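You operate a simulated robot arm through the tools that you are given. There is no shell and no other tool. Be economical: measure what you need, move in short steps, check, and stop when the job is done.

Carry out the task below with a simulated two-armed robot. There is one attempt and no reset: what you move stays moved.

JOB
Wipe up the spill on the white table with the lilac guest towel and put it back.

It is judged by the outcome, as a careful person would: the job done as asked, and still so three seconds after it is handed in. It fails if anything else is knocked over, pushed out of place, dropped, spilled or broken. Flat cloth is picked up by pressing the open fingertips on it (5 to 10 N) and closing them slowly along it; thin cloth reads only 2 to 8 mm in the jaws.

ROBOT AND FRAMES
Two 7-joint arms with two-finger parallel grippers on one trunk, on a base that drives. Base frame: it is fixed to the floor where the robot stands at the start and does not move with it; the origin is under the middle of the robot, x ahead of it, y to its left, z up. Units: m, degrees, N and s.
The left shoulder is at the start at [0.07, 0.133, 1.151], the right one opposite. Payload 1.57 kg a hand.
The TCP of each hand is the grasp point between the finger pads, 0.03 m short of the fingertips. In the tool frame z runs along the fingers and y along their closing line. The gripper opens to 0.08 m. The fingers are 0.017 m wide and 0.012 m thick; the gripper's body (0.04 by 0.082 m) begins 0.08 m behind the TCP.
Orientation is told as [roll, pitch, yaw] about the base's x, y, z axes, in that order, counted from this pose: with the fingers straight down and closing along the base's y, the tool's x points along the base's -x, its y along +y and its z along -z.

CONTROLS
- The arms move only by the tool send_rows. It takes "left_targets", "right_targets" or both (then of equal length, played together; a hand with none holds still); each is one flat list of numbers, 7 for each row, row after row: the finger opening in m, from 0 to 0.08, then the shift along the tool's x, y, z in m, then the turn, a rotation vector about the tool's x, y, z in degrees. In form: [grip, tx, ty, tz, wx, wy, wz, grip, tx, ty, tz, wx, wy, wz, ...]. A call has 1 to 12 rows; each row is the pose to reach, as a shift and turn from the pose commanded when the call began, along the tool's axes at that moment. Rows are played at 5 a second. More than 0.05 m and 8.6 degrees between two rows, or a gripper value outside its range, and nothing of the call is played. Where a pose cannot be reached the arm comes as near as it can. A force on the tool above 40 N (or 10 N above the force at the start of the call, whichever is more), or a blocked arm, ends the call early, and 0.2 s more pass. Each finger travels about 0.153 m/s and halts on what it meets, pressing with about 26 N; the grip force reading is that of the motor and also rises with nothing between the fingers. The clock runs only during rows and for 0.2 s after the last one: add rows that repeat a pose to give the fingers time. The reply holds the time, the measured pose of the TCP, the force on the tool along the base axes, the opening and the grip force, in the units named above and with some noise.
- Cameras (640 x 400 px; columns grow to the right, rows downward): "scene" is now at [0.1286, -0.0145, 1.3681]; the picture's right is [-0.25, -0.97, 0.00], its down [-0.67, 0.18, -0.72] and it looks along [0.69, -0.18, -0.70] (base axes); focal length 251 px, centre (320, 200). "left" rides on the left gripper at [0.072, 0.007, -0.122] in its tool frame; the picture's right is [-0.09, 1.00, 0.00], its down [-0.84, -0.08, -0.54] and it looks along [-0.54, -0.05, 0.84] (tool axes); focal length 238 px, centre (320, 200). "right" rides on the right gripper at [0.072, -0.007, -0.122] in its tool frame; the picture's right is [0.09, 1.00, 0.00], its down [-0.84, 0.08, -0.54] and it looks along [-0.54, 0.05, 0.84] (tool axes); focal length 238 px, centre (320, 200). There is no depth. A picture from a camera that has moved, and an enlarged one, comes with that camera's place and axes in the base frame and with its lens. The place of the scene camera against the robot may be out by one fixed shift of up to 0.012 m in any direction.
- camera(camera): a new picture of that camera. The clock stands still meanwhile.
- raise_lower(by): slides the trunk up (or, below 0, down) by that many m; the arms and the scene camera ride with it, the base frame stays. It gives what a move gives, with no picture.
- base_move(legs): drives the robot by 1 to 6 legs, each [ahead, left, turn to the left] in m, m and degrees, along the robot's own axes; the way and the turn of a leg run together, so that a leg with both is an arc; at most 1.5 m and 180 degrees a leg. The arms and the cameras ride along, it lands a little off, and it stops where it bumps. It gives what a move gives.
- aim_head(pan, tilt): turns the head with the scene camera to pan (to the left, within 86 degrees either way) and tilt (down, from -29 to 69), counted from straight ahead of the robot. It gives what a move gives.
- inspect(camera, box): a new picture of the part [left, top, right, bottom] of that camera's present view, enlarged. The clock stands still meanwhile.
- close_job(): hands the job in; it is judged then, once.

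Work in short steps. Places have to be worked out from the pictures, the camera data and where the tool is seen: move nearer, look again, correct. Check each grasp and each placing, and mend what went wrong. You have 120 turns and 100 pictures in all, those below and enlarged ones among them. Open the grippers and draw the arms clear of the work before you hand the job in, unless the task says otherwise; then end with one line.

The tools are called as name(argument=value, ...) on one line, values as JSON. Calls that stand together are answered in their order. send_rows: Moves the arms, as the interface text tells. Its arguments: {"type":"object","properties":{"left_targets":{"type":"array"},"right_targets":{"type":"array"}},"required":[]} The other tools are called the same way: raise_lower (by) slides the trunk up or down; base_move (legs) drives the base; aim_head (pan, tilt) turns the head that bears the scene camera; camera (camera) takes a picture; inspect (camera, box) takes an enlarged picture of a part of a camera's view; close_job () hands the job in.

At the start:

```text
t: 0.0
left_eef_pos: [0.4394, 0.0964, 1.0779]
left_tcp_rot: [0.0, 0.1, 0.0]
left_ft_force: [0.8, 0.1, -1.2]
left_width: 0.08
left_grasp_force: 0.1
right_eef_pos: [0.3407, -0.2528, 1.0295]
right_tcp_rot: [0.1, 0.0, 0.1]
right_ft_force: [0.3, 0.3, 0.1]
right_width: 0.08
right_grasp_force: 0.0
trunk travel left (down, up): [-0.725, 0.215]
robot x, y, heading: [0.0013, 0.0042, 0.2]
head pan, tilt: [-14.7, 44.1]
```

scene: 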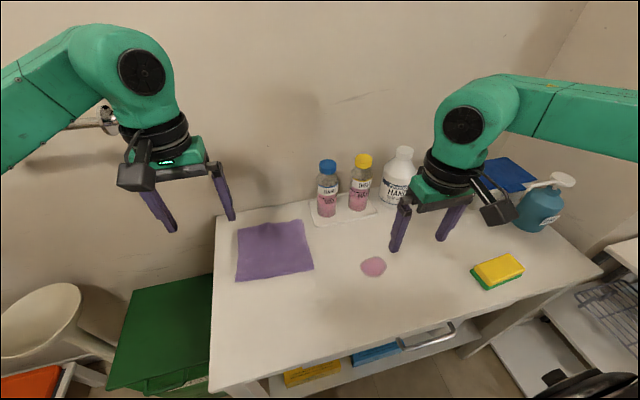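
right: 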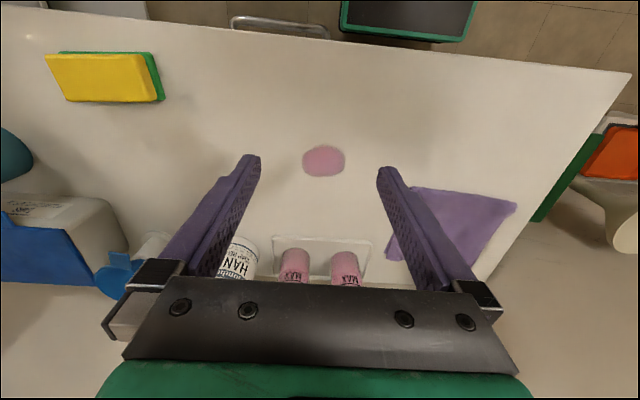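
left: 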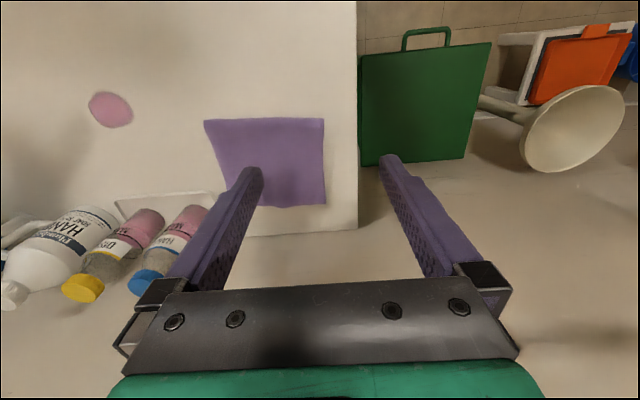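

The towel's near edge is at about x 0.48, between y -0.10 and 0.11, and the spill is near [0.44, -0.24]. I move both hands above the two near corners to measure them more closely.

send_rows(left_targets=[0.08, -0.007, 0, 0.03, 0, 0, 0, 0.08, -0.013, 0, 0.06, 0, 0, 0, 0.08, -0.02, 0, 0.09, 0, 0, 0, 0.08, -0.025, 0, 0.12, 0, 0, 0, 0.08, -0.03, 0, 0.15, 0, 0, 0, 0.08, -0.03, 0, 0.175, 0, 0, 0], right_targets=[0.08, -0.02, 0.026, 0.022, 0, 0, 0, 0.08, -0.04, 0.052, 0.044, 0, 0, 0, 0.08, -0.06, 0.078, 0.066, 0, 0, 0, 0.08, -0.08, 0.104, 0.088, 0, 0, 0, 0.08, -0.1, 0.13, 0.11, 0, 0, 0, 0.08, -0.125, 0.155, 0.13, 0, 0, 0])

camera(camera="left")

camera(camera="right")

camera(camera="scene")

```text
t: 1.4
left_eef_pos: [0.4695, 0.0973, 0.9015]
left_tcp_rot: [0.0, -0.1, 0.2]
left_ft_force: [0.8, 0.5, 0.0]
left_width: 0.0799
left_grasp_force: 0.1
right_eef_pos: [0.4528, -0.1121, 0.9098]
right_tcp_rot: [0.1, -0.1, 0.0]
right_ft_force: [-0.3, 0.1, 0.0]
right_width: 0.08
right_grasp_force: 0.0
right hand out of reach, approached as far as the arm can: row 6
trunk travel left (down, up): [-0.725, 0.215]
robot x, y, heading: [-0.0007, 0.0036, -0.3]
head pan, tilt: [-14.7, 44.1]
```

```text
96 pictures are left
camera left: at [0.398, 0.1035, 1.0244], right [0.09, 1.0, 0.0], down [0.84, -0.08, 0.54], along [0.54, -0.05, -0.84], focal length 238 px, centre (320, 200)
```

left: 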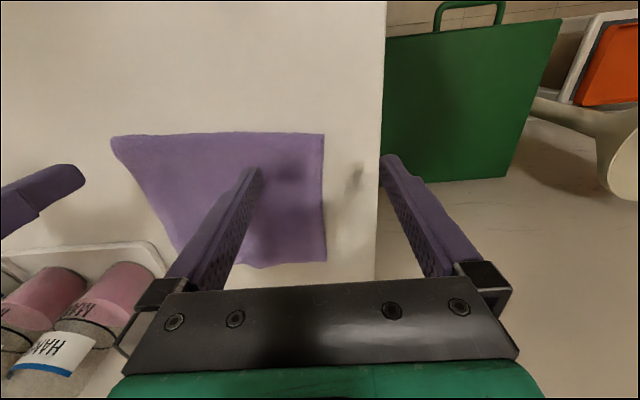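

```text
95 pictures are left
camera right: at [0.3808, -0.1199, 1.0322], right [-0.09, 1.0, 0.0], down [0.84, 0.08, 0.54], along [0.54, 0.05, -0.84], focal length 238 px, centre (320, 200)
```

right: 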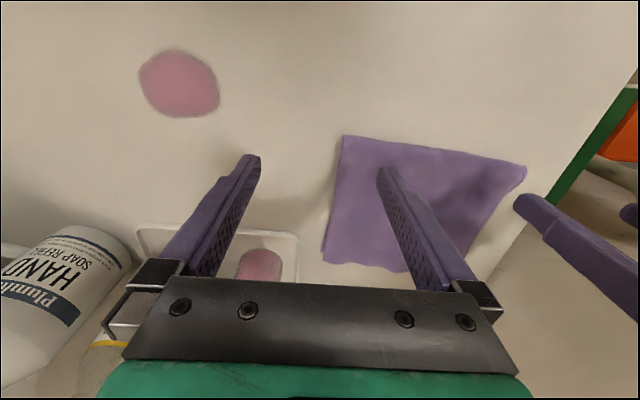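

```text
94 pictures are left
camera scene: at [0.1294, -0.0149, 1.3681], right [-0.25, -0.97, 0.0], down [-0.67, 0.18, -0.72], along [0.69, -0.18, -0.7], focal length 251 px, centre (320, 200)
```

scene: 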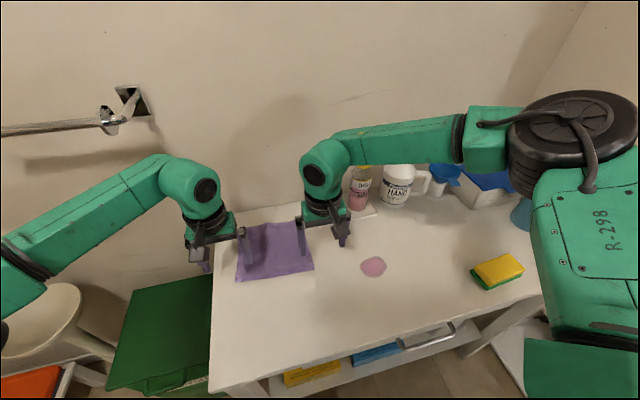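

Near the picture centres, the near-left corner measures [0.482, 0.099] and the near-right one [0.467, -0.086]. The right hand hit its inward limit, so I try again lower and yawed to the left.

send_rows(right_targets=[0.08, 0, 0, 0.01, 0, 0, -7, 0.08, -0.005, 0.005, 0.02, 0, 0, -14, 0.08, -0.01, 0.015, 0.03, 0, 0, -21, 0.08, -0.02, 0.03, 0.04, 0, 0, -25, 0.08, -0.02, 0.035, 0.05, 0, 0, -25])

```text
t: 2.6
left_eef_pos: [0.4685, 0.0967, 0.902]
left_tcp_rot: [0.0, 0.0, 0.2]
left_ft_force: [0.4, 0.6, -0.1]
left_width: 0.08
left_grasp_force: 0.2
right_eef_pos: [0.4423, -0.1172, 0.8883]
right_tcp_rot: [0.0, -0.1, 25.1]
right_ft_force: [0.7, -0.3, 0.7]
right_width: 0.0797
right_grasp_force: 0.0
right hand out of reach, approached as far as the arm can: row 1, 2, 3, 4, 5
trunk travel left (down, up): [-0.725, 0.215]
robot x, y, heading: [-0.0028, 0.0004, 0.2]
head pan, tilt: [-14.7, 44.1]
```

Yawing doesn't help, so the arm itself is the limit. I look down ahead of the base to see whether there is room to drive closer.

aim_head(pan=0, tilt=69)

camera(camera="scene")

```text
t: 3.5
left_eef_pos: [0.4696, 0.0969, 0.903]
left_tcp_rot: [0.0, 0.0, 0.2]
left_ft_force: [-0.6, 0.0, -0.1]
left_width: 0.0799
left_grasp_force: 0.1
right_eef_pos: [0.4423, -0.117, 0.8868]
right_tcp_rot: [0.2, 0.0, 24.9]
right_ft_force: [-0.3, 0.6, 0.9]
right_width: 0.0802
right_grasp_force: 0.0
trunk travel left (down, up): [-0.725, 0.215]
robot x, y, heading: [0.0007, 0.001, -0.0]
head pan, tilt: [0.0, 68.8]
```

```text
93 pictures are left
camera scene: at [0.1054, 0.0063, 1.338], right [0.0, -1.0, 0.0], down [-0.93, 0.0, -0.36], along [0.36, 0.0, -0.93], focal length 251 px, centre (320, 200)
```

scene: 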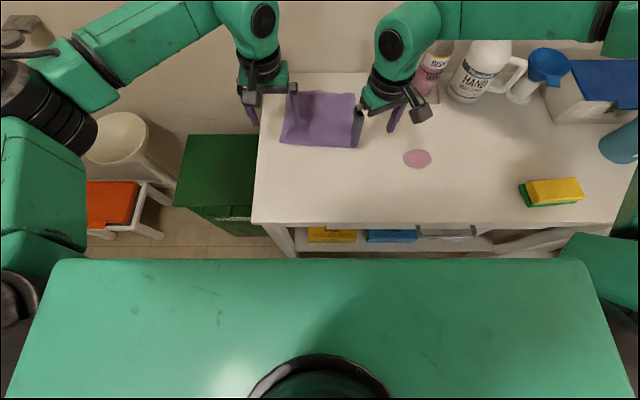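

There looks to be space between the torso and the table front, whose edge is at x≈0.27. I drive ahead 0.06 m; the hands are well above the table.

base_move(legs=[[0.06, 0, 0]])

send_rows(right_targets=[0.08, 0, 0, 0, 0, 0, 7, 0.08, 0, 0, 0, 0, 0, 14, 0.08, 0, 0, 0, 0, 0, 20, 0.08, 0, 0, 0, 0, 0, 25, 0.08, 0.01, 0.02, 0, 0, 0, 25, 0.08, 0.02, 0.04, 0, 0, 0, 25])

```text
t: 4.5
left_eef_pos: [0.5221, 0.0985, 0.9006]
left_tcp_rot: [0.0, 0.1, 0.2]
left_ft_force: [0.0, -0.1, 0.5]
left_width: 0.0803
left_grasp_force: 0.1
right_eef_pos: [0.4962, -0.1145, 0.8874]
right_tcp_rot: [0.1, 0.0, 25.2]
right_ft_force: [0.3, -0.6, 0.4]
right_width: 0.08
right_grasp_force: 0.0
trunk travel left (down, up): [-0.725, 0.215]
robot x, y, heading: [0.0544, -0.0035, 0.3]
head pan, tilt: [0.0, 68.8]
```

```text
t: 5.9
left_eef_pos: [0.5206, 0.0985, 0.9035]
left_tcp_rot: [-0.1, 0.0, 0.3]
left_ft_force: [-0.4, -0.6, 0.1]
left_width: 0.08
left_grasp_force: 0.0
right_eef_pos: [0.4569, -0.0913, 0.8897]
right_tcp_rot: [0.2, -0.1, 0.2]
right_ft_force: [0.0, -0.3, 0.0]
right_width: 0.0799
right_grasp_force: 0.1
trunk travel left (down, up): [-0.725, 0.215]
robot x, y, heading: [0.0555, 0.0011, 0.1]
head pan, tilt: [0.0, 68.8]
```

Reach improved after the drive. I try the right hand over its corner grasp spot, with the left hand drawn back to about x 0.50.

send_rows(right_targets=[0.04, -0.014, 0.013, 0.01, 0, 0, 0, 0.04, -0.028, 0.026, 0.03, 0, 0, 0], left_targets=[0.04, 0.01, -0.01, 0.02, 0, 0, 0, 0.04, 0.021, -0.021, 0.043, 0, 0, 0])

camera(camera="right")

camera(camera="left")

```text
t: 6.5
left_eef_pos: [0.4991, 0.0746, 0.8596]
left_tcp_rot: [0.0, 0.1, 0.2]
left_ft_force: [0.4, 0.2, -0.2]
left_width: 0.0399
left_grasp_force: 0.2
right_eef_pos: [0.4625, -0.0957, 0.8843]
right_tcp_rot: [0.2, -0.1, 0.1]
right_ft_force: [0.8, -0.2, 0.1]
right_width: 0.0398
right_grasp_force: 0.0
right hand out of reach, approached as far as the arm can: row 1, 2
trunk travel left (down, up): [-0.725, 0.215]
robot x, y, heading: [0.0564, -0.0028, 0.2]
head pan, tilt: [0.0, 68.8]
```

```text
92 pictures are left
camera right: at [0.3902, -0.1045, 1.0062], right [-0.09, 1.0, 0.0], down [0.84, 0.08, 0.54], along [0.54, 0.05, -0.84], focal length 238 px, centre (320, 200)
```

right: 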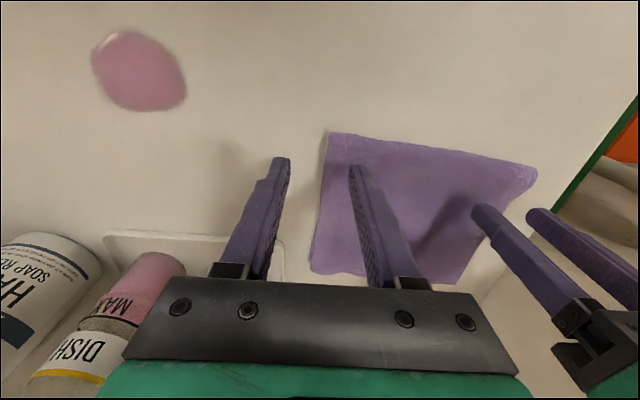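

```text
91 pictures are left
camera left: at [0.4281, 0.0824, 0.9822], right [0.09, 1.0, 0.0], down [0.84, -0.07, 0.54], along [0.54, -0.05, -0.84], focal length 238 px, centre (320, 200)
```

left: 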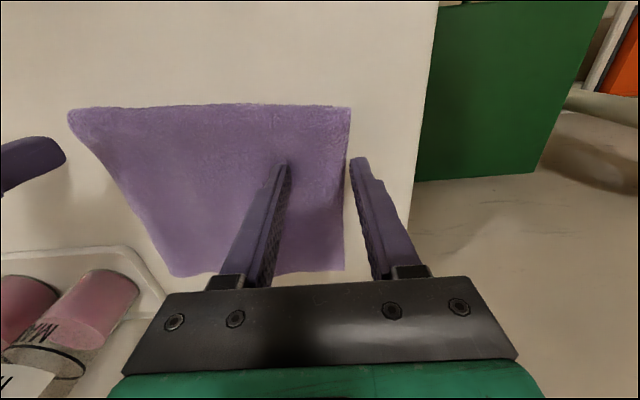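

The left hand reaches easily while the right sticks, so this may be an elbow-posture matter. I raise the right hand, bring it inward up high as the left was, and then come down again.

send_rows(right_targets=[0.04, 0.03, -0.02, -0.04, 0, 0, 0, 0.04, 0.03, -0.02, -0.08, 0, 0, 0, 0.04, 0.03, -0.02, -0.12, 0, 0, 0, 0.04, 0.03, -0.02, -0.16, 0, 0, 0, 0.04, 0.0, 0.0, -0.18, 0, 0, 0, 0.04, -0.02, 0.0, -0.18, 0, 0, 0])

camera(camera="scene")

```text
refused: row 1 steps farther than a row can; nothing moved
```

```text
90 pictures are left
camera scene: at [0.1573, 0.0056, 1.338], right [0.0, -1.0, 0.0], down [-0.93, 0.0, -0.36], along [0.36, 0.0, -0.93], focal length 251 px, centre (320, 200)
```

scene: 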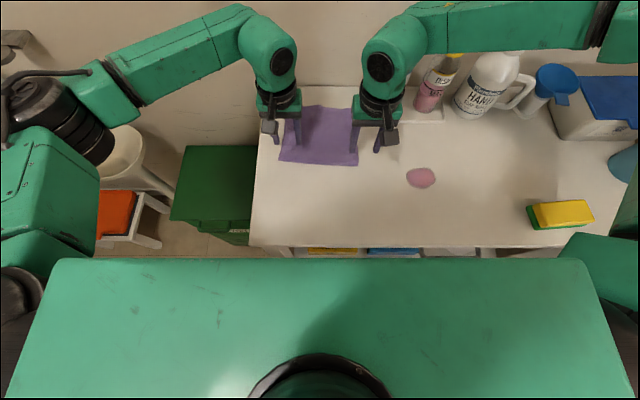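

A row was too long, so I redo it with smaller steps.

send_rows(right_targets=[0.04, 0.02, -0.02, -0.03, 0, 0, 0, 0.04, 0.03, -0.02, -0.07, 0, 0, 0, 0.04, 0.03, -0.02, -0.11, 0, 0, 0, 0.04, 0.03, -0.02, -0.15, 0, 0, 0, 0.04, 0.01, 0.0, -0.18, 0, 0, 0, 0.04, 0.0, 0.0, -0.2, 0, 0, 0])

```text
t: 7.9
left_eef_pos: [0.5, 0.0764, 0.8591]
left_tcp_rot: [0.0, 0.0, 0.3]
left_ft_force: [0.5, -0.4, 1.0]
left_width: 0.04
left_grasp_force: 0.1
right_eef_pos: [0.4611, -0.097, 1.0843]
right_tcp_rot: [0.1, 0.0, 0.1]
right_ft_force: [-1.1, -0.3, 0.7]
right_width: 0.0401
right_grasp_force: 0.0
trunk travel left (down, up): [-0.725, 0.215]
robot x, y, heading: [0.0511, 0.0033, 0.3]
head pan, tilt: [0.0, 68.8]
```

That went fine. Now I move inward and ahead at this height, then come back down.

send_rows(right_targets=[0.04, -0.012, 0.015, 0, 0, 0, 0, 0.04, -0.024, 0.03, 0, 0, 0, 0, 0.04, -0.024, 0.03, 0.04, 0, 0, 0, 0.04, -0.024, 0.03, 0.08, 0, 0, 0, 0.04, -0.024, 0.03, 0.12, 0, 0, 0, 0.04, -0.024, 0.03, 0.16, 0, 0, 0, 0.04, -0.024, 0.03, 0.2, 0, 0, 0])

```text
t: 9.5
left_eef_pos: [0.4986, 0.0758, 0.8597]
left_tcp_rot: [0.0, 0.0, 0.3]
left_ft_force: [0.2, 0.5, -0.1]
left_width: 0.04
left_grasp_force: 0.1
right_eef_pos: [0.4716, -0.0951, 0.898]
right_tcp_rot: [0.2, -0.1, 0.1]
right_ft_force: [-0.6, -0.4, 0.1]
right_width: 0.0402
right_grasp_force: 0.0
right hand out of reach, approached as far as the arm can: row 2, 3, 4, 5, 6, 7
trunk travel left (down, up): [-0.725, 0.215]
robot x, y, heading: [0.0535, -0.0008, -0.1]
head pan, tilt: [0.0, 68.8]
```

The limit follows x, so shifting the base 0.035 m to the left should let the right hand in. The left hand appears to have spare reach.

base_move(legs=[[0.0, 0.035, 0]])

```text
t: 10.3
left_eef_pos: [0.4991, 0.1093, 0.8594]
left_tcp_rot: [0.2, 0.0, 0.1]
left_ft_force: [-0.2, 0.0, 0.1]
left_width: 0.0401
left_grasp_force: 0.0
right_eef_pos: [0.4704, -0.0611, 0.8984]
right_tcp_rot: [0.3, -0.1, 0.2]
right_ft_force: [-0.3, 0.3, -0.1]
right_width: 0.0401
right_grasp_force: 0.0
trunk travel left (down, up): [-0.725, 0.215]
robot x, y, heading: [0.0503, 0.038, 0.1]
head pan, tilt: [0.0, 68.8]
```

The right hand is now at y -0.061. I nudge it forward and down, and bring the left back to y 0.076.

send_rows(right_targets=[0.04, -0.008, 0, 0.03, 0, 0, 0, 0.04, -0.016, 0, 0.06, 0, 0, 0], left_targets=[0.04, 0, -0.015, 0.01, 0, 0, 0, 0.04, 0, -0.033, 0.02, 0, 0, 0])

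camera(camera="right")

camera(camera="left")

```text
t: 10.9
left_eef_pos: [0.5001, 0.0761, 0.8405]
left_tcp_rot: [0.0, 0.0, 0.1]
left_ft_force: [-0.8, 0.5, 0.2]
left_width: 0.0401
left_grasp_force: 0.1
right_eef_pos: [0.4703, -0.0832, 0.8596]
right_tcp_rot: [0.3, -0.1, 0.3]
right_ft_force: [-0.1, -0.4, -0.5]
right_width: 0.0401
right_grasp_force: 0.1
right hand out of reach, approached as far as the arm can: row 1, 2
trunk travel left (down, up): [-0.725, 0.215]
robot x, y, heading: [0.0514, 0.0342, 0.2]
head pan, tilt: [0.0, 68.8]
```

```text
89 pictures are left
camera right: at [0.3982, -0.0913, 0.9814], right [-0.1, 1.0, 0.0], down [0.84, 0.08, 0.54], along [0.54, 0.06, -0.84], focal length 238 px, centre (320, 200)
```

right: 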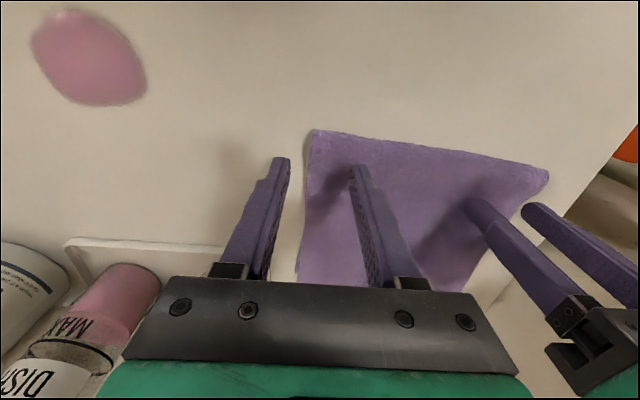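

```text
88 pictures are left
camera left: at [0.4285, 0.0837, 0.9622], right [0.09, 1.0, 0.0], down [0.84, -0.07, 0.54], along [0.54, -0.05, -0.84], focal length 238 px, centre (320, 200)
```

left: 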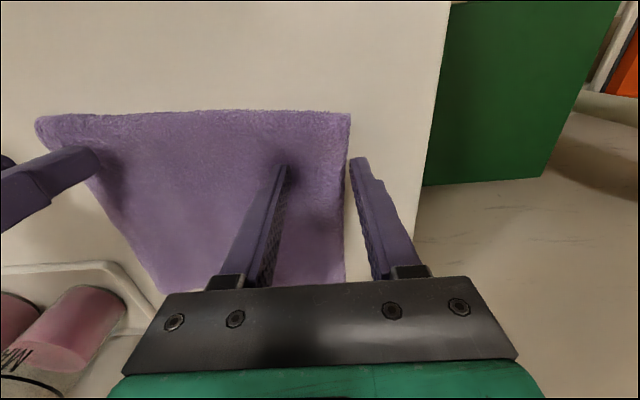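

The right hand gives way whenever the left comes close, so it is a hand-separation limit of about 0.16 m. I switch to a diagonal grip, with the right hand on the near-right corner and the left toward the far-left corner, so the towel can be drawn flat both ways.

send_rows(left_targets=[0.03, -0.04, -0.003, 0, 0, 0, 0, 0.03, -0.08, -0.006, 0, 0, 0, 0, 0.03, -0.12, -0.008, 0, 0, 0, 0, 0.03, -0.13, -0.008, 0, 0, 0, 0], right_targets=[0.03, 0, 0, 0, 0, 0, 0, 0.03, -0.005, 0.005, 0, 0, 0, 0, 0.03, -0.01, 0.01, 0.01, 0, 0, 0, 0.03, -0.015, 0.017, 0.02, 0, 0, 0])

camera(camera="right")

camera(camera="left")

aim_head(pan=-8, tilt=50)

camera(camera="scene")

```text
t: 11.9
left_eef_pos: [0.619, 0.0699, 0.8412]
left_tcp_rot: [-0.2, -0.1, 0.0]
left_ft_force: [-1.1, 0.9, -0.4]
left_width: 0.03
left_grasp_force: 0.0
left hand out of reach, approached as far as the arm can: row 4
right_eef_pos: [0.4716, -0.0836, 0.8587]
right_tcp_rot: [0.2, -0.1, 0.2]
right_ft_force: [-0.2, 0.4, 0.4]
right_width: 0.0299
right_grasp_force: 0.2
right hand out of reach, approached as far as the arm can: row 2, 3, 4
trunk travel left (down, up): [-0.725, 0.215]
robot x, y, heading: [0.0535, 0.0356, 0.4]
head pan, tilt: [0.0, 68.8]
```

```text
87 pictures are left
camera right: at [0.3994, -0.0914, 0.981], right [-0.09, 1.0, 0.0], down [0.84, 0.08, 0.54], along [0.54, 0.05, -0.84], focal length 238 px, centre (320, 200)
```

right: 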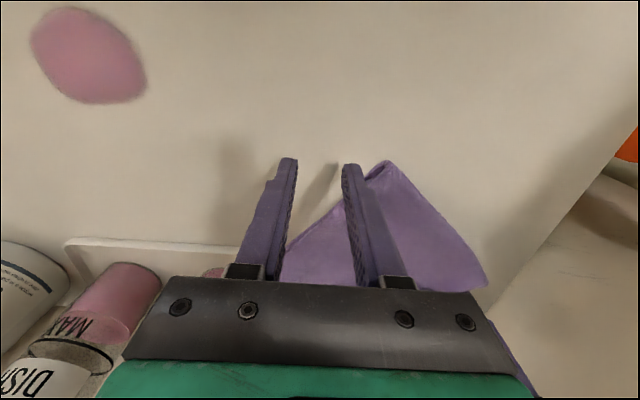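

```text
86 pictures are left
camera left: at [0.5474, 0.0771, 0.9629], right [0.09, 1.0, 0.0], down [0.84, -0.07, 0.54], along [0.54, -0.05, -0.84], focal length 238 px, centre (320, 200)
```

left: 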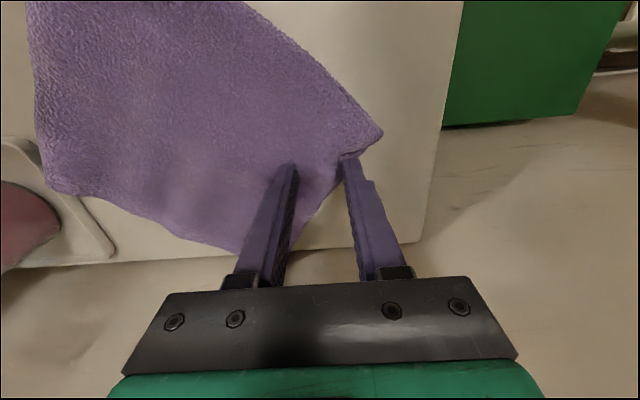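

```text
t: 12.7
left_eef_pos: [0.6198, 0.0702, 0.8413]
left_tcp_rot: [0.0, 0.0, 0.2]
left_ft_force: [-0.7, -0.3, -0.5]
left_width: 0.0301
left_grasp_force: 0.1
right_eef_pos: [0.4721, -0.0828, 0.8594]
right_tcp_rot: [0.2, 0.0, 0.2]
right_ft_force: [-0.2, -0.6, -0.2]
right_width: 0.0299
right_grasp_force: 0.1
trunk travel left (down, up): [-0.725, 0.215]
robot x, y, heading: [0.0509, 0.0355, 0.4]
head pan, tilt: [-8.0, 50.0]
```

```text
85 pictures are left
camera scene: at [0.1773, 0.0304, 1.3599], right [-0.14, -0.99, 0.0], down [-0.76, 0.1, -0.64], along [0.64, -0.09, -0.77], focal length 251 px, centre (320, 200)
```

scene: 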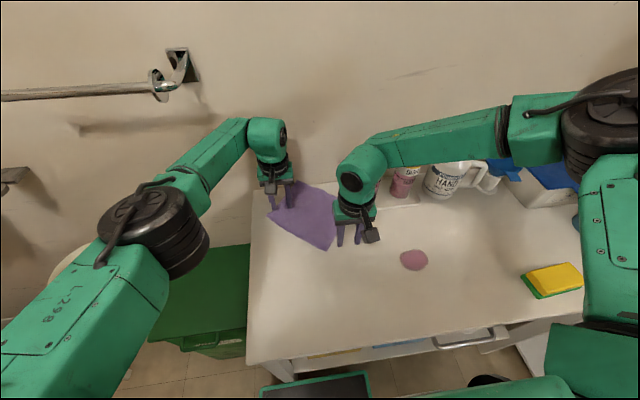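

The towel was swung round: the left fingertips at z≈0.811 brushed it. Triangulating the two wrist views also puts the real surface near z≈0.812, not 0.757. I lift both hands clear and measure again.

send_rows(left_targets=[0.03, 0, 0, -0.03, 0, 0, 0, 0.03, 0, 0, -0.07, 0, 0, 0, 0.03, 0.03, 0.03, -0.1, 0, 0, 0, 0.03, 0.06, 0.05, -0.13, 0, 0, 0, 0.03, 0.1, 0.06, -0.15, 0, 0, 0], right_targets=[0.03, 0, 0, -0.03, 0, 0, 0, 0.03, 0, 0, -0.07, 0, 0, 0, 0.03, 0.02, -0.03, -0.1, 0, 0, 0, 0.03, 0.04, -0.07, -0.11, 0, 0, 0, 0.03, 0.06, -0.11, -0.12, 0, 0, 0])

camera(camera="left")

camera(camera="right")

camera(camera="scene")

```text
refused: row 3 steps farther than a row can; nothing moved
```

```text
84 pictures are left
camera left: at [0.5475, 0.0767, 0.9627], right [0.09, 1.0, 0.0], down [0.84, -0.07, 0.54], along [0.54, -0.05, -0.84], focal length 238 px, centre (320, 200)
```

left: 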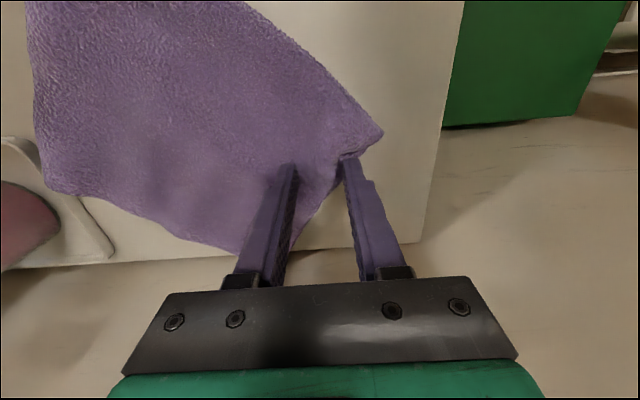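

```text
83 pictures are left
camera right: at [0.3995, -0.092, 0.9809], right [-0.09, 1.0, 0.0], down [0.84, 0.08, 0.54], along [0.54, 0.05, -0.84], focal length 238 px, centre (320, 200)
```

right: 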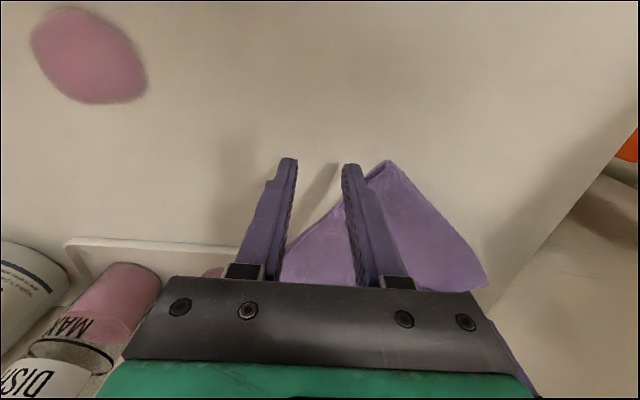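

```text
82 pictures are left
camera scene: at [0.1773, 0.0304, 1.3599], right [-0.14, -0.99, 0.0], down [-0.76, 0.1, -0.64], along [0.64, -0.09, -0.77], focal length 251 px, centre (320, 200)
```

scene: 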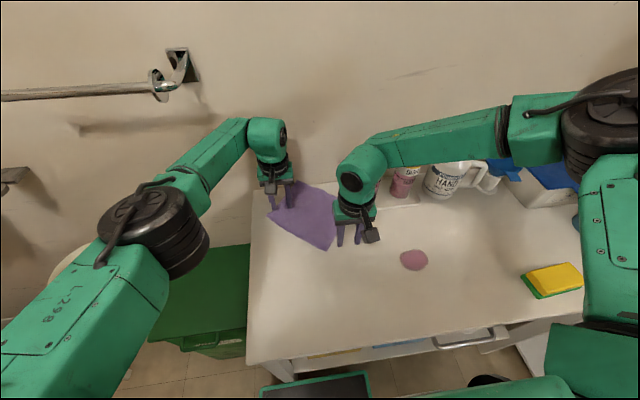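

I repeat that with shorter steps and then look.

send_rows(left_targets=[0.03, 0, 0, -0.03, 0, 0, 0, 0.03, 0, 0, -0.06, 0, 0, 0, 0.03, 0.02, 0.02, -0.09, 0, 0, 0, 0.03, 0.045, 0.04, -0.11, 0, 0, 0, 0.03, 0.08, 0.05, -0.13, 0, 0, 0], right_targets=[0.03, 0, 0, -0.03, 0, 0, 0, 0.03, 0, 0, -0.06, 0, 0, 0, 0.03, 0.02, -0.03, -0.08, 0, 0, 0, 0.03, 0.035, -0.065, -0.09, 0, 0, 0, 0.03, 0.05, -0.1, -0.1, 0, 0, 0])

camera(camera="left")

inspect(camera="scene", box=[220, 120, 460, 300])

```text
t: 13.9
left_eef_pos: [0.5357, 0.119, 0.9713]
left_tcp_rot: [0.1, -0.1, 0.3]
left_ft_force: [-0.4, -0.9, -0.7]
left_width: 0.03
left_grasp_force: 0.0
right_eef_pos: [0.42, -0.1845, 0.9608]
right_tcp_rot: [0.2, -0.2, 0.3]
right_ft_force: [-0.2, -0.2, -0.3]
right_width: 0.03
right_grasp_force: 0.1
trunk travel left (down, up): [-0.725, 0.215]
robot x, y, heading: [0.0517, 0.0328, 0.5]
head pan, tilt: [-8.0, 50.0]
```

```text
81 pictures are left
camera left: at [0.4646, 0.1257, 1.0944], right [0.09, 1.0, 0.0], down [0.84, -0.07, 0.54], along [0.54, -0.05, -0.84], focal length 238 px, centre (320, 200)
```

left: 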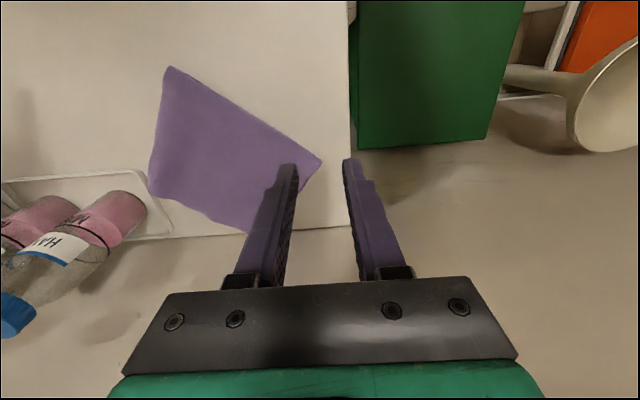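

```text
2.22 times, centred on (340, 210) of scene
camera zoom: at [0.1744, 0.0294, 1.3602], right [-0.14, -0.99, 0.0], down [-0.76, 0.1, -0.64], along [0.64, -0.09, -0.76], focal length 557 px, centre (276, 178)
```

zoom: 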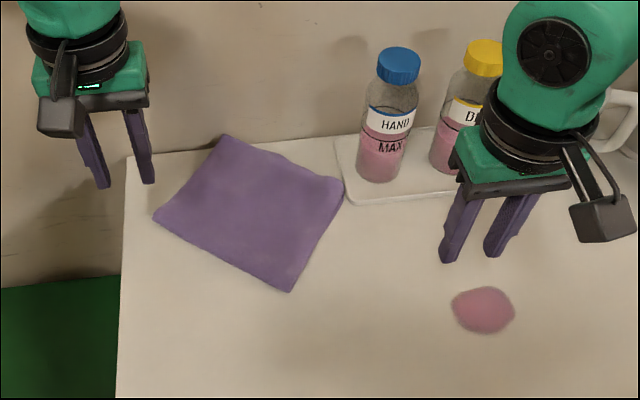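

The surface really is at z≈0.812, since both views agree. The towel now lies rotated but flat, with its near-right corner at about [0.469, -0.031] and the spill at about [0.415, -0.238]. I retract the left hand and bring the right over that corner, staying high.

send_rows(left_targets=[0.03, 0.015, 0.025, 0, 0, 0, 0, 0.03, 0.03, 0.05, 0, 0, 0, 0, 0.03, 0.05, 0.08, 0, 0, 0, 0, 0.03, 0.07, 0.11, 0, 0, 0, 0, 0.03, 0.09, 0.14, 0, 0, 0, 0], right_targets=[0.03, 0, 0, 0, 0, 0, 0, 0.03, -0.02, 0.04, 0, 0, 0, 0, 0.03, -0.04, 0.08, 0, 0, 0, 0, 0.03, -0.06, 0.12, 0.02, 0, 0, 0, 0.03, -0.078, 0.157, 0.04, 0, 0, 0])

camera(camera="right")

```text
t: 15.1
left_eef_pos: [0.4452, 0.2608, 0.9707]
left_tcp_rot: [0.0, 0.0, 0.3]
left_ft_force: [0.0, 0.2, -0.2]
left_width: 0.03
left_grasp_force: 0.0
right_eef_pos: [0.4817, -0.0504, 0.929]
right_tcp_rot: [0.1, -0.3, 0.2]
right_ft_force: [-1.2, 0.0, -0.4]
right_width: 0.0301
right_grasp_force: 0.1
right hand out of reach, approached as far as the arm can: row 5
trunk travel left (down, up): [-0.725, 0.215]
robot x, y, heading: [0.0495, 0.0354, 0.2]
head pan, tilt: [-8.0, 50.0]
```

```text
79 pictures are left
camera right: at [0.4088, -0.058, 1.0515], right [-0.09, 1.0, 0.0], down [0.83, 0.08, 0.55], along [0.54, 0.05, -0.84], focal length 238 px, centre (320, 200)
```

right: 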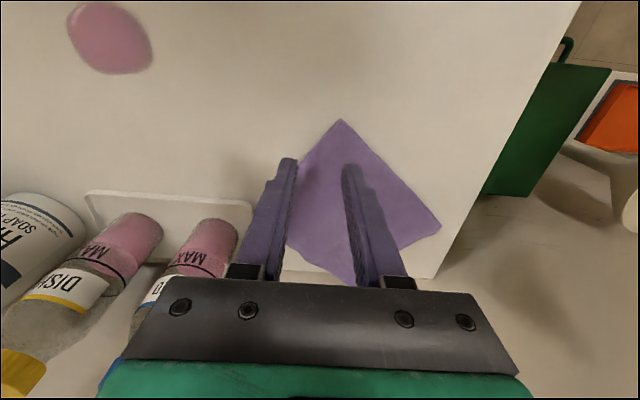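

The corner is confirmed at [0.467, -0.032], but the right arm still has an inward limit. I drive 0.06 m left.

base_move(legs=[[0.0, 0.07, 0]])

```text
t: 16.1
left_eef_pos: [0.4483, 0.3275, 0.9715]
left_tcp_rot: [0.1, 0.0, 0.2]
left_ft_force: [0.3, -0.5, 0.6]
left_width: 0.0299
left_grasp_force: 0.0
right_eef_pos: [0.4833, 0.0164, 0.9288]
right_tcp_rot: [0.3, -0.1, 0.1]
right_ft_force: [-0.5, -0.1, 0.5]
right_width: 0.03
right_grasp_force: 0.1
trunk travel left (down, up): [-0.725, 0.215]
robot x, y, heading: [0.0494, 0.104, 0.0]
head pan, tilt: [-8.0, 50.0]
```

The right hand goes over the grasp spot [0.500, -0.028] and down to z 0.865, about 2 cm above contact.

send_rows(right_targets=[0.026, -0.005, -0.02, 0.02, 0, 0, 0, 0.026, -0.01, -0.04, 0.045, 0, 0, 0, 0.026, -0.017, -0.044, 0.064, 0, 0, 0])

camera(camera="right")

```text
t: 16.9
left_eef_pos: [0.4486, 0.3301, 0.9692]
left_tcp_rot: [-0.2, 0.0, 0.2]
left_ft_force: [0.0, 0.2, 0.0]
left_width: 0.0302
left_grasp_force: 0.0
right_eef_pos: [0.4972, -0.0269, 0.8666]
right_tcp_rot: [0.1, -0.1, 0.1]
right_ft_force: [0.7, 0.0, -0.6]
right_width: 0.0262
right_grasp_force: 0.0
right hand out of reach, approached as far as the arm can: row 3
trunk travel left (down, up): [-0.725, 0.215]
robot x, y, heading: [0.0524, 0.1042, 0.1]
head pan, tilt: [-8.0, 50.0]
```

```text
78 pictures are left
camera right: at [0.4245, -0.0352, 0.9885], right [-0.09, 1.0, 0.0], down [0.83, 0.08, 0.54], along [0.54, 0.05, -0.84], focal length 238 px, centre (320, 200)
```

right: 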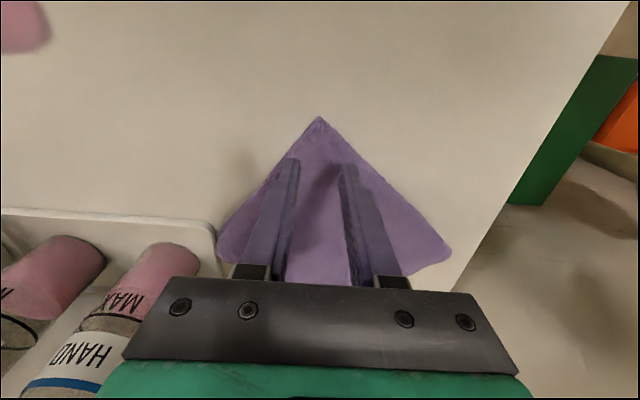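

The fingertips straddle the corner symmetrically. I lower in small steps until they press.

send_rows(right_targets=[0.026, 0, 0, 0.012, 0, 0, 0, 0.026, 0, 0, 0.02, 0, 0, 0, 0.026, 0, 0, 0.025, 0, 0, 0])

```text
t: 17.8
left_eef_pos: [0.4471, 0.3293, 0.9699]
left_tcp_rot: [0.0, -0.1, 0.1]
left_ft_force: [-0.9, 0.1, 0.2]
left_width: 0.03
left_grasp_force: 0.1
right_eef_pos: [0.4901, -0.0363, 0.8486]
right_tcp_rot: [0.2, -0.2, 0.1]
right_ft_force: [-0.2, -0.3, 0.1]
right_width: 0.026
right_grasp_force: 0.1
right hand out of reach, approached as far as the arm can: row 1, 2, 3
trunk travel left (down, up): [-0.725, 0.215]
robot x, y, heading: [0.0535, 0.1058, -0.0]
head pan, tilt: [-8.0, 50.0]
```

The right arm can't get low here, while the left reaches well. So I use the left hand for the pinching and dragging, with the base covering the sideways distance. First I lift and retract the right hand.

send_rows(right_targets=[0.026, 0, 0, -0.045, 0, 0, 0, 0.026, 0, 0, -0.09, 0, 0, 0, 0.026, 0.02, -0.02, -0.13, 0, 0, 0, 0.026, 0.05, -0.045, -0.155, 0, 0, 0, 0.026, 0.08, -0.07, -0.18, 0, 0, 0, 0.026, 0.11, -0.095, -0.2, 0, 0, 0, 0.026, 0.14, -0.12, -0.21, 0, 0, 0, 0.026, 0.17, -0.15, -0.21, 0, 0, 0])

base_move(legs=[[0.0, -0.17, 0]])

camera(camera="scene")

```text
t: 19.6
left_eef_pos: [0.4485, 0.3286, 0.9712]
left_tcp_rot: [-0.1, 0.0, 0.2]
left_ft_force: [-0.3, 0.0, 0.3]
left_width: 0.0299
left_grasp_force: 0.0
right_eef_pos: [0.339, -0.1673, 1.0578]
right_tcp_rot: [0.3, 0.0, 0.1]
right_ft_force: [1.1, 0.2, -0.5]
right_width: 0.0258
right_grasp_force: 0.0
right hand out of reach, approached as far as the arm can: row 8
trunk travel left (down, up): [-0.725, 0.215]
robot x, y, heading: [0.0523, 0.1054, 0.0]
head pan, tilt: [-8.0, 50.0]
```

```text
t: 21.0
left_eef_pos: [0.449, 0.1585, 0.9688]
left_tcp_rot: [-0.1, 0.0, 0.1]
left_ft_force: [-0.9, 0.2, 0.4]
left_width: 0.0299
left_grasp_force: 0.1
right_eef_pos: [0.3387, -0.3353, 1.0581]
right_tcp_rot: [0.3, -0.2, 0.3]
right_ft_force: [-1.2, -0.2, -0.4]
right_width: 0.0261
right_grasp_force: 0.1
trunk travel left (down, up): [-0.725, 0.215]
robot x, y, heading: [0.0547, -0.0676, -0.0]
head pan, tilt: [-8.0, 50.0]
```

```text
77 pictures are left
camera scene: at [0.1773, -0.0688, 1.36], right [-0.14, -0.99, 0.0], down [-0.76, 0.1, -0.64], along [0.64, -0.09, -0.77], focal length 251 px, centre (320, 200)
```

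scene: 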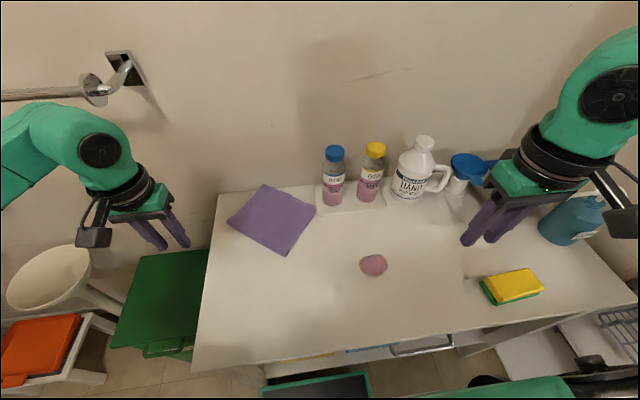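

Now the left hand goes over the near corner spot at [0.498, -0.028], coming down to z 0.87.

send_rows(left_targets=[0.026, -0.008, -0.035, 0, 0, 0, 0, 0.026, -0.016, -0.07, 0.01, 0, 0, 0, 0.026, -0.024, -0.105, 0.025, 0, 0, 0, 0.026, -0.032, -0.14, 0.04, 0, 0, 0, 0.026, -0.042, -0.168, 0.065, 0, 0, 0, 0.026, -0.05, -0.186, 0.099, 0, 0, 0])

camera(camera="left")

```text
t: 22.4
left_eef_pos: [0.4992, -0.0292, 0.8701]
left_tcp_rot: [0.0, -0.1, 0.2]
left_ft_force: [0.0, 0.1, -0.3]
left_width: 0.026
left_grasp_force: 0.0
right_eef_pos: [0.3403, -0.3377, 1.0583]
right_tcp_rot: [0.4, -0.2, 0.3]
right_ft_force: [0.1, 0.0, 0.8]
right_width: 0.0259
right_grasp_force: 0.1
trunk travel left (down, up): [-0.725, 0.215]
robot x, y, heading: [0.0522, -0.0652, 0.1]
head pan, tilt: [-8.0, 50.0]
```

```text
76 pictures are left
camera left: at [0.4276, -0.0215, 0.9932], right [0.09, 1.0, 0.0], down [0.84, -0.07, 0.54], along [0.54, -0.05, -0.84], focal length 238 px, centre (320, 200)
```

left: 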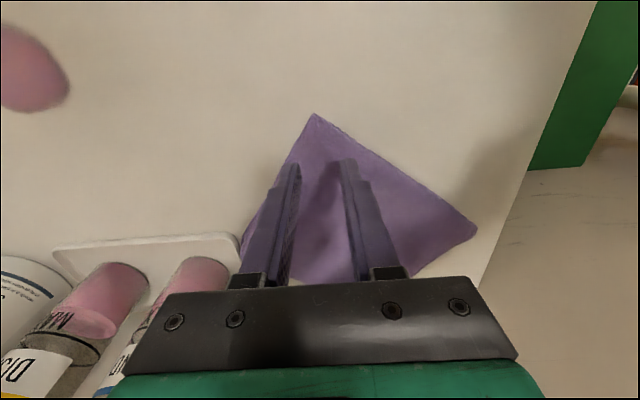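

The corner sits well between the fingertips. I shift 5 mm left and lower until it presses.

send_rows(left_targets=[0.026, 0, 0.005, 0.012, 0, 0, 0, 0.026, 0, 0.005, 0.022, 0, 0, 0, 0.026, 0, 0.005, 0.028, 0, 0, 0, 0.026, 0, 0.005, 0.031, 0, 0, 0])

```text
t: 23.4
left_eef_pos: [0.4995, -0.0233, 0.8398]
left_tcp_rot: [0.1, 0.1, 0.2]
left_ft_force: [-0.3, 1.2, 1.5]
left_width: 0.026
left_grasp_force: 0.0
right_eef_pos: [0.3386, -0.3372, 1.0591]
right_tcp_rot: [0.5, -0.1, 0.2]
right_ft_force: [-0.2, -0.5, -0.7]
right_width: 0.0262
right_grasp_force: 0.1
trunk travel left (down, up): [-0.725, 0.215]
robot x, y, heading: [0.0518, -0.0651, 0.0]
head pan, tilt: [-8.0, 50.0]
```

First contact is at about z 0.840. I press a few millimetres more.

send_rows(left_targets=[0.026, 0, 0, 0.002, 0, 0, 0, 0.026, 0, 0, 0.004, 0, 0, 0])

```text
t: 24.0
left_eef_pos: [0.4995, -0.0232, 0.8382]
left_tcp_rot: [-0.1, 0.0, 0.2]
left_ft_force: [1.5, 0.2, 7.3]
left_width: 0.0261
left_grasp_force: 0.0
right_eef_pos: [0.3381, -0.3379, 1.06]
right_tcp_rot: [0.4, -0.3, 0.3]
right_ft_force: [0.6, 0.4, -0.6]
right_width: 0.0258
right_grasp_force: 0.0
trunk travel left (down, up): [-0.725, 0.215]
robot x, y, heading: [0.0496, -0.0672, 0.1]
head pan, tilt: [-8.0, 50.0]
```

Force is 7 N, so I close slowly along the cloth.

send_rows(left_targets=[0.023, 0, 0, 0, 0, 0, 0, 0.02, 0, 0, 0, 0, 0, 0, 0.017, 0, 0, 0, 0, 0, 0, 0.014, 0, 0, 0, 0, 0, 0, 0.011, 0, 0, 0, 0, 0, 0, 0.008, 0, 0, 0, 0, 0, 0, 0.005, 0, 0, 0, 0, 0, 0, 0.002, 0, 0, 0, 0, 0, 0, 0, 0, 0, 0, 0, 0, 0, 0, 0, 0, 0, 0, 0, 0, 0, 0, 0, 0, 0, 0, 0])

camera(camera="left")

```text
t: 26.4
left_eef_pos: [0.4983, -0.0218, 0.8367]
left_tcp_rot: [0.0, 0.0, 0.0]
left_ft_force: [0.8, 0.8, 4.7]
left_width: 0.0
left_grasp_force: 21.1
right_eef_pos: [0.3392, -0.3369, 1.0588]
right_tcp_rot: [0.5, -0.3, 0.1]
right_ft_force: [0.7, 0.6, -0.1]
right_width: 0.0258
right_grasp_force: 0.1
trunk travel left (down, up): [-0.725, 0.215]
robot x, y, heading: [0.0513, -0.0668, 0.1]
head pan, tilt: [-8.0, 50.0]
```

```text
75 pictures are left
camera left: at [0.4271, -0.0161, 0.9591], right [0.09, 1.0, 0.0], down [0.84, -0.08, 0.54], along [0.54, -0.05, -0.84], focal length 238 px, centre (320, 200)
```

left: 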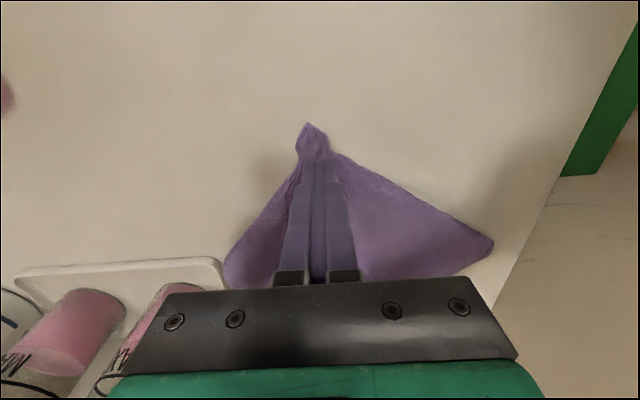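

The cloth looks gathered, but the width reads 0. I lift 3 cm to test the grasp.

send_rows(left_targets=[0, 0, 0, -0.015, 0, 0, 0, 0, 0, 0, -0.04, 0, 0, 0])

camera(camera="left")

```text
t: 27.0
left_eef_pos: [0.4986, -0.023, 0.8762]
left_tcp_rot: [0.0, 0.0, 0.2]
left_ft_force: [-0.9, 0.7, 0.5]
left_width: 0.0
left_grasp_force: 21.4
right_eef_pos: [0.3386, -0.3374, 1.0588]
right_tcp_rot: [0.4, -0.1, 0.2]
right_ft_force: [-0.2, -0.8, 0.3]
right_width: 0.0259
right_grasp_force: 0.1
trunk travel left (down, up): [-0.725, 0.215]
robot x, y, heading: [0.0537, -0.0703, -0.1]
head pan, tilt: [-8.0, 50.0]
```

```text
74 pictures are left
camera left: at [0.4264, -0.016, 0.9986], right [0.09, 1.0, 0.0], down [0.84, -0.08, 0.54], along [0.54, -0.05, -0.84], focal length 238 px, centre (320, 200)
```

left: 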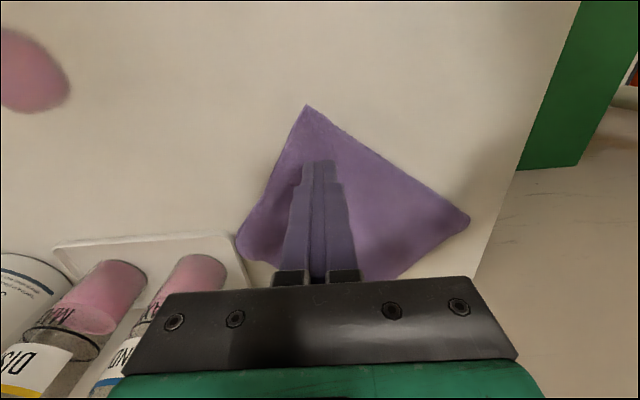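

It slipped out. I retry with a wider opening of 0.045, slightly further in, a harder press near 9 N and slower closing.

send_rows(left_targets=[0.045, -0.006, 0.0, 0, 0, 0, 0, 0.045, -0.012, 0.0, 0.02, 0, 0, 0, 0.045, -0.012, 0.0, 0.034, 0, 0, 0, 0.045, -0.012, 0.0, 0.039, 0, 0, 0, 0.045, -0.012, 0.0, 0.041, 0, 0, 0])

```text
t: 28.2
left_eef_pos: [0.5113, -0.0227, 0.8368]
left_tcp_rot: [-0.1, -0.2, 0.2]
left_ft_force: [1.4, 0.0, 7.5]
left_width: 0.0445
left_grasp_force: 0.0
right_eef_pos: [0.3384, -0.3372, 1.0593]
right_tcp_rot: [0.4, -0.2, 0.2]
right_ft_force: [-0.1, -0.4, 0.2]
right_width: 0.0257
right_grasp_force: 0.2
trunk travel left (down, up): [-0.725, 0.215]
robot x, y, heading: [0.0543, -0.0668, 0.2]
head pan, tilt: [-8.0, 50.0]
```

Pressing at 7.5 N, I close in small steps while adding a touch of depth.

send_rows(left_targets=[0.042, 0, 0, 0.001, 0, 0, 0, 0.039, 0, 0, 0.001, 0, 0, 0, 0.036, 0, 0, 0.001, 0, 0, 0, 0.033, 0, 0, 0.001, 0, 0, 0, 0.03, 0, 0, 0.0015, 0, 0, 0, 0.027, 0, 0, 0.0015, 0, 0, 0, 0.024, 0, 0, 0.0015, 0, 0, 0, 0.021, 0, 0, 0.0015, 0, 0, 0, 0.018, 0, 0, 0.002, 0, 0, 0, 0.015, 0, 0, 0.002, 0, 0, 0])

camera(camera="left")

```text
t: 30.4
left_eef_pos: [0.511, -0.0236, 0.8348]
left_tcp_rot: [-0.1, -0.2, 0.2]
left_ft_force: [0.9, 0.3, 19.9]
left_width: 0.0143
left_grasp_force: 0.0
right_eef_pos: [0.3358, -0.3376, 1.0587]
right_tcp_rot: [0.4, -0.3, 0.2]
right_ft_force: [0.8, 0.1, -0.1]
right_width: 0.0262
right_grasp_force: 0.2
trunk travel left (down, up): [-0.725, 0.215]
robot x, y, heading: [0.0503, -0.0694, 0.1]
head pan, tilt: [-8.0, 50.0]
```

```text
73 pictures are left
camera left: at [0.4378, -0.0162, 0.9574], right [0.09, 1.0, 0.0], down [0.84, -0.07, 0.54], along [0.54, -0.05, -0.84], focal length 238 px, centre (320, 200)
```

left: 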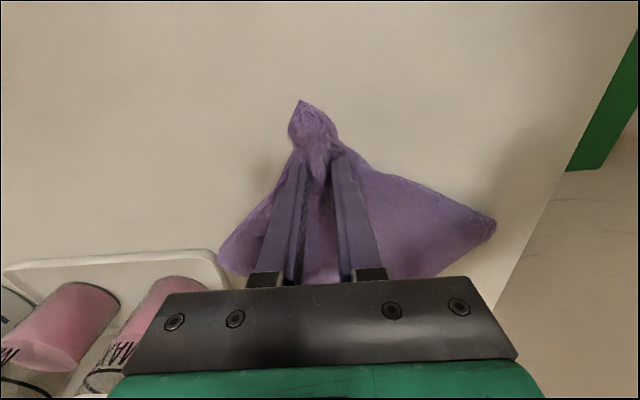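

A clear fold stands between the fingers, but the force is 20 N. I ease up slightly while closing the rest.

send_rows(left_targets=[0.013, 0, 0, -0.001, 0, 0, 0, 0.011, 0, 0, -0.001, 0, 0, 0, 0.009, 0, 0, -0.001, 0, 0, 0, 0.007, 0, 0, -0.001, 0, 0, 0, 0.005, 0, 0, -0.001, 0, 0, 0, 0.003, 0, 0, -0.001, 0, 0, 0, 0.001, 0, 0, -0.001, 0, 0, 0, 0, 0, 0, -0.001, 0, 0, 0, 0, 0, 0, -0.001, 0, 0, 0])

camera(camera="left")

```text
t: 32.4
left_eef_pos: [0.5107, -0.0232, 0.8363]
left_tcp_rot: [0.0, 0.0, 0.0]
left_ft_force: [-0.8, -0.3, 13.6]
left_width: 0.0073
left_grasp_force: 25.5
right_eef_pos: [0.3367, -0.3364, 1.0592]
right_tcp_rot: [0.5, -0.3, 0.2]
right_ft_force: [0.4, 0.0, -0.1]
right_width: 0.026
right_grasp_force: 0.0
trunk travel left (down, up): [-0.725, 0.215]
robot x, y, heading: [0.0517, -0.0657, 0.2]
head pan, tilt: [-8.0, 50.0]
```

```text
72 pictures are left
camera left: at [0.4381, -0.0159, 0.9578], right [0.09, 1.0, 0.0], down [0.84, -0.08, 0.54], along [0.54, -0.05, -0.84], focal length 238 px, centre (320, 200)
```

left: 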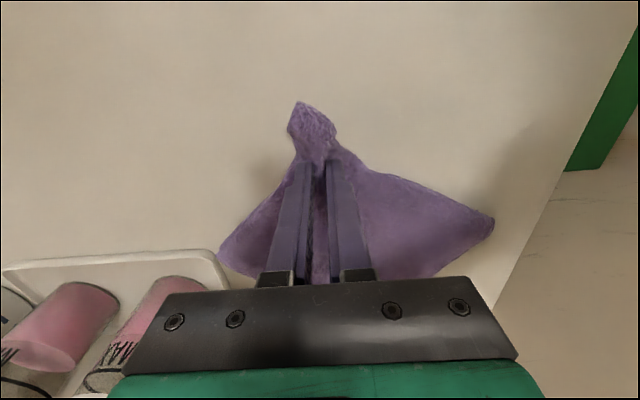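

The cloth is held, at 7 mm. I raise a few millimetres and draw the towel 0.11 m toward the robot, so it will clear the tray on the way to the spill.

send_rows(left_targets=[0, 0, 0, -0.01, 0, 0, 0, 0, 0.02, 0, -0.013, 0, 0, 0, 0, 0.04, 0, -0.013, 0, 0, 0, 0, 0.06, 0, -0.013, 0, 0, 0, 0, 0.08, 0, -0.013, 0, 0, 0, 0, 0.1, 0, -0.013, 0, 0, 0, 0, 0.11, 0, -0.013, 0, 0, 0])

camera(camera="left")

camera(camera="scene")

```text
t: 34.0
left_eef_pos: [0.4006, -0.0234, 0.8482]
left_tcp_rot: [0.0, -0.1, 0.2]
left_ft_force: [-0.3, -0.2, 0.0]
left_width: 0.0072
left_grasp_force: 25.9
right_eef_pos: [0.3378, -0.3381, 1.0592]
right_tcp_rot: [0.4, -0.1, 0.1]
right_ft_force: [-0.2, 0.6, -0.3]
right_width: 0.0258
right_grasp_force: 0.0
trunk travel left (down, up): [-0.725, 0.215]
robot x, y, heading: [0.0524, -0.0628, -0.1]
head pan, tilt: [-8.0, 50.0]
```

```text
71 pictures are left
camera left: at [0.3287, -0.0158, 0.9703], right [0.09, 1.0, 0.0], down [0.84, -0.08, 0.54], along [0.54, -0.05, -0.84], focal length 238 px, centre (320, 200)
```

left: 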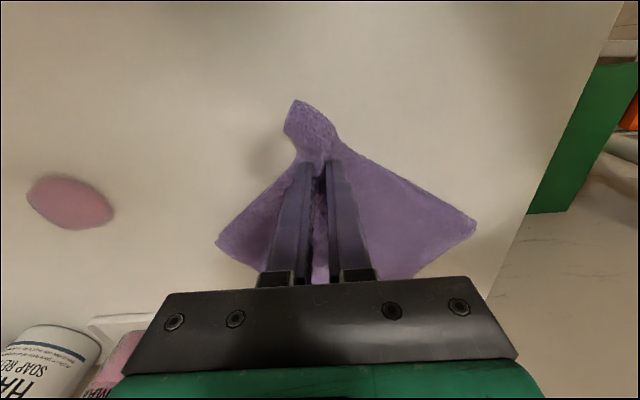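

```text
70 pictures are left
camera scene: at [0.1772, -0.0705, 1.36], right [-0.14, -0.99, 0.0], down [-0.76, 0.11, -0.64], along [0.64, -0.09, -0.77], focal length 251 px, centre (320, 200)
```

scene: 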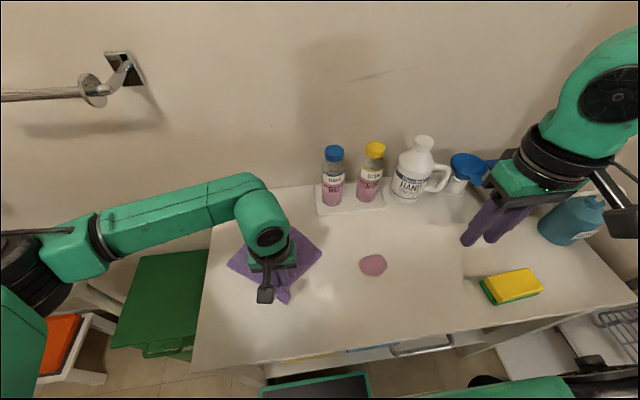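

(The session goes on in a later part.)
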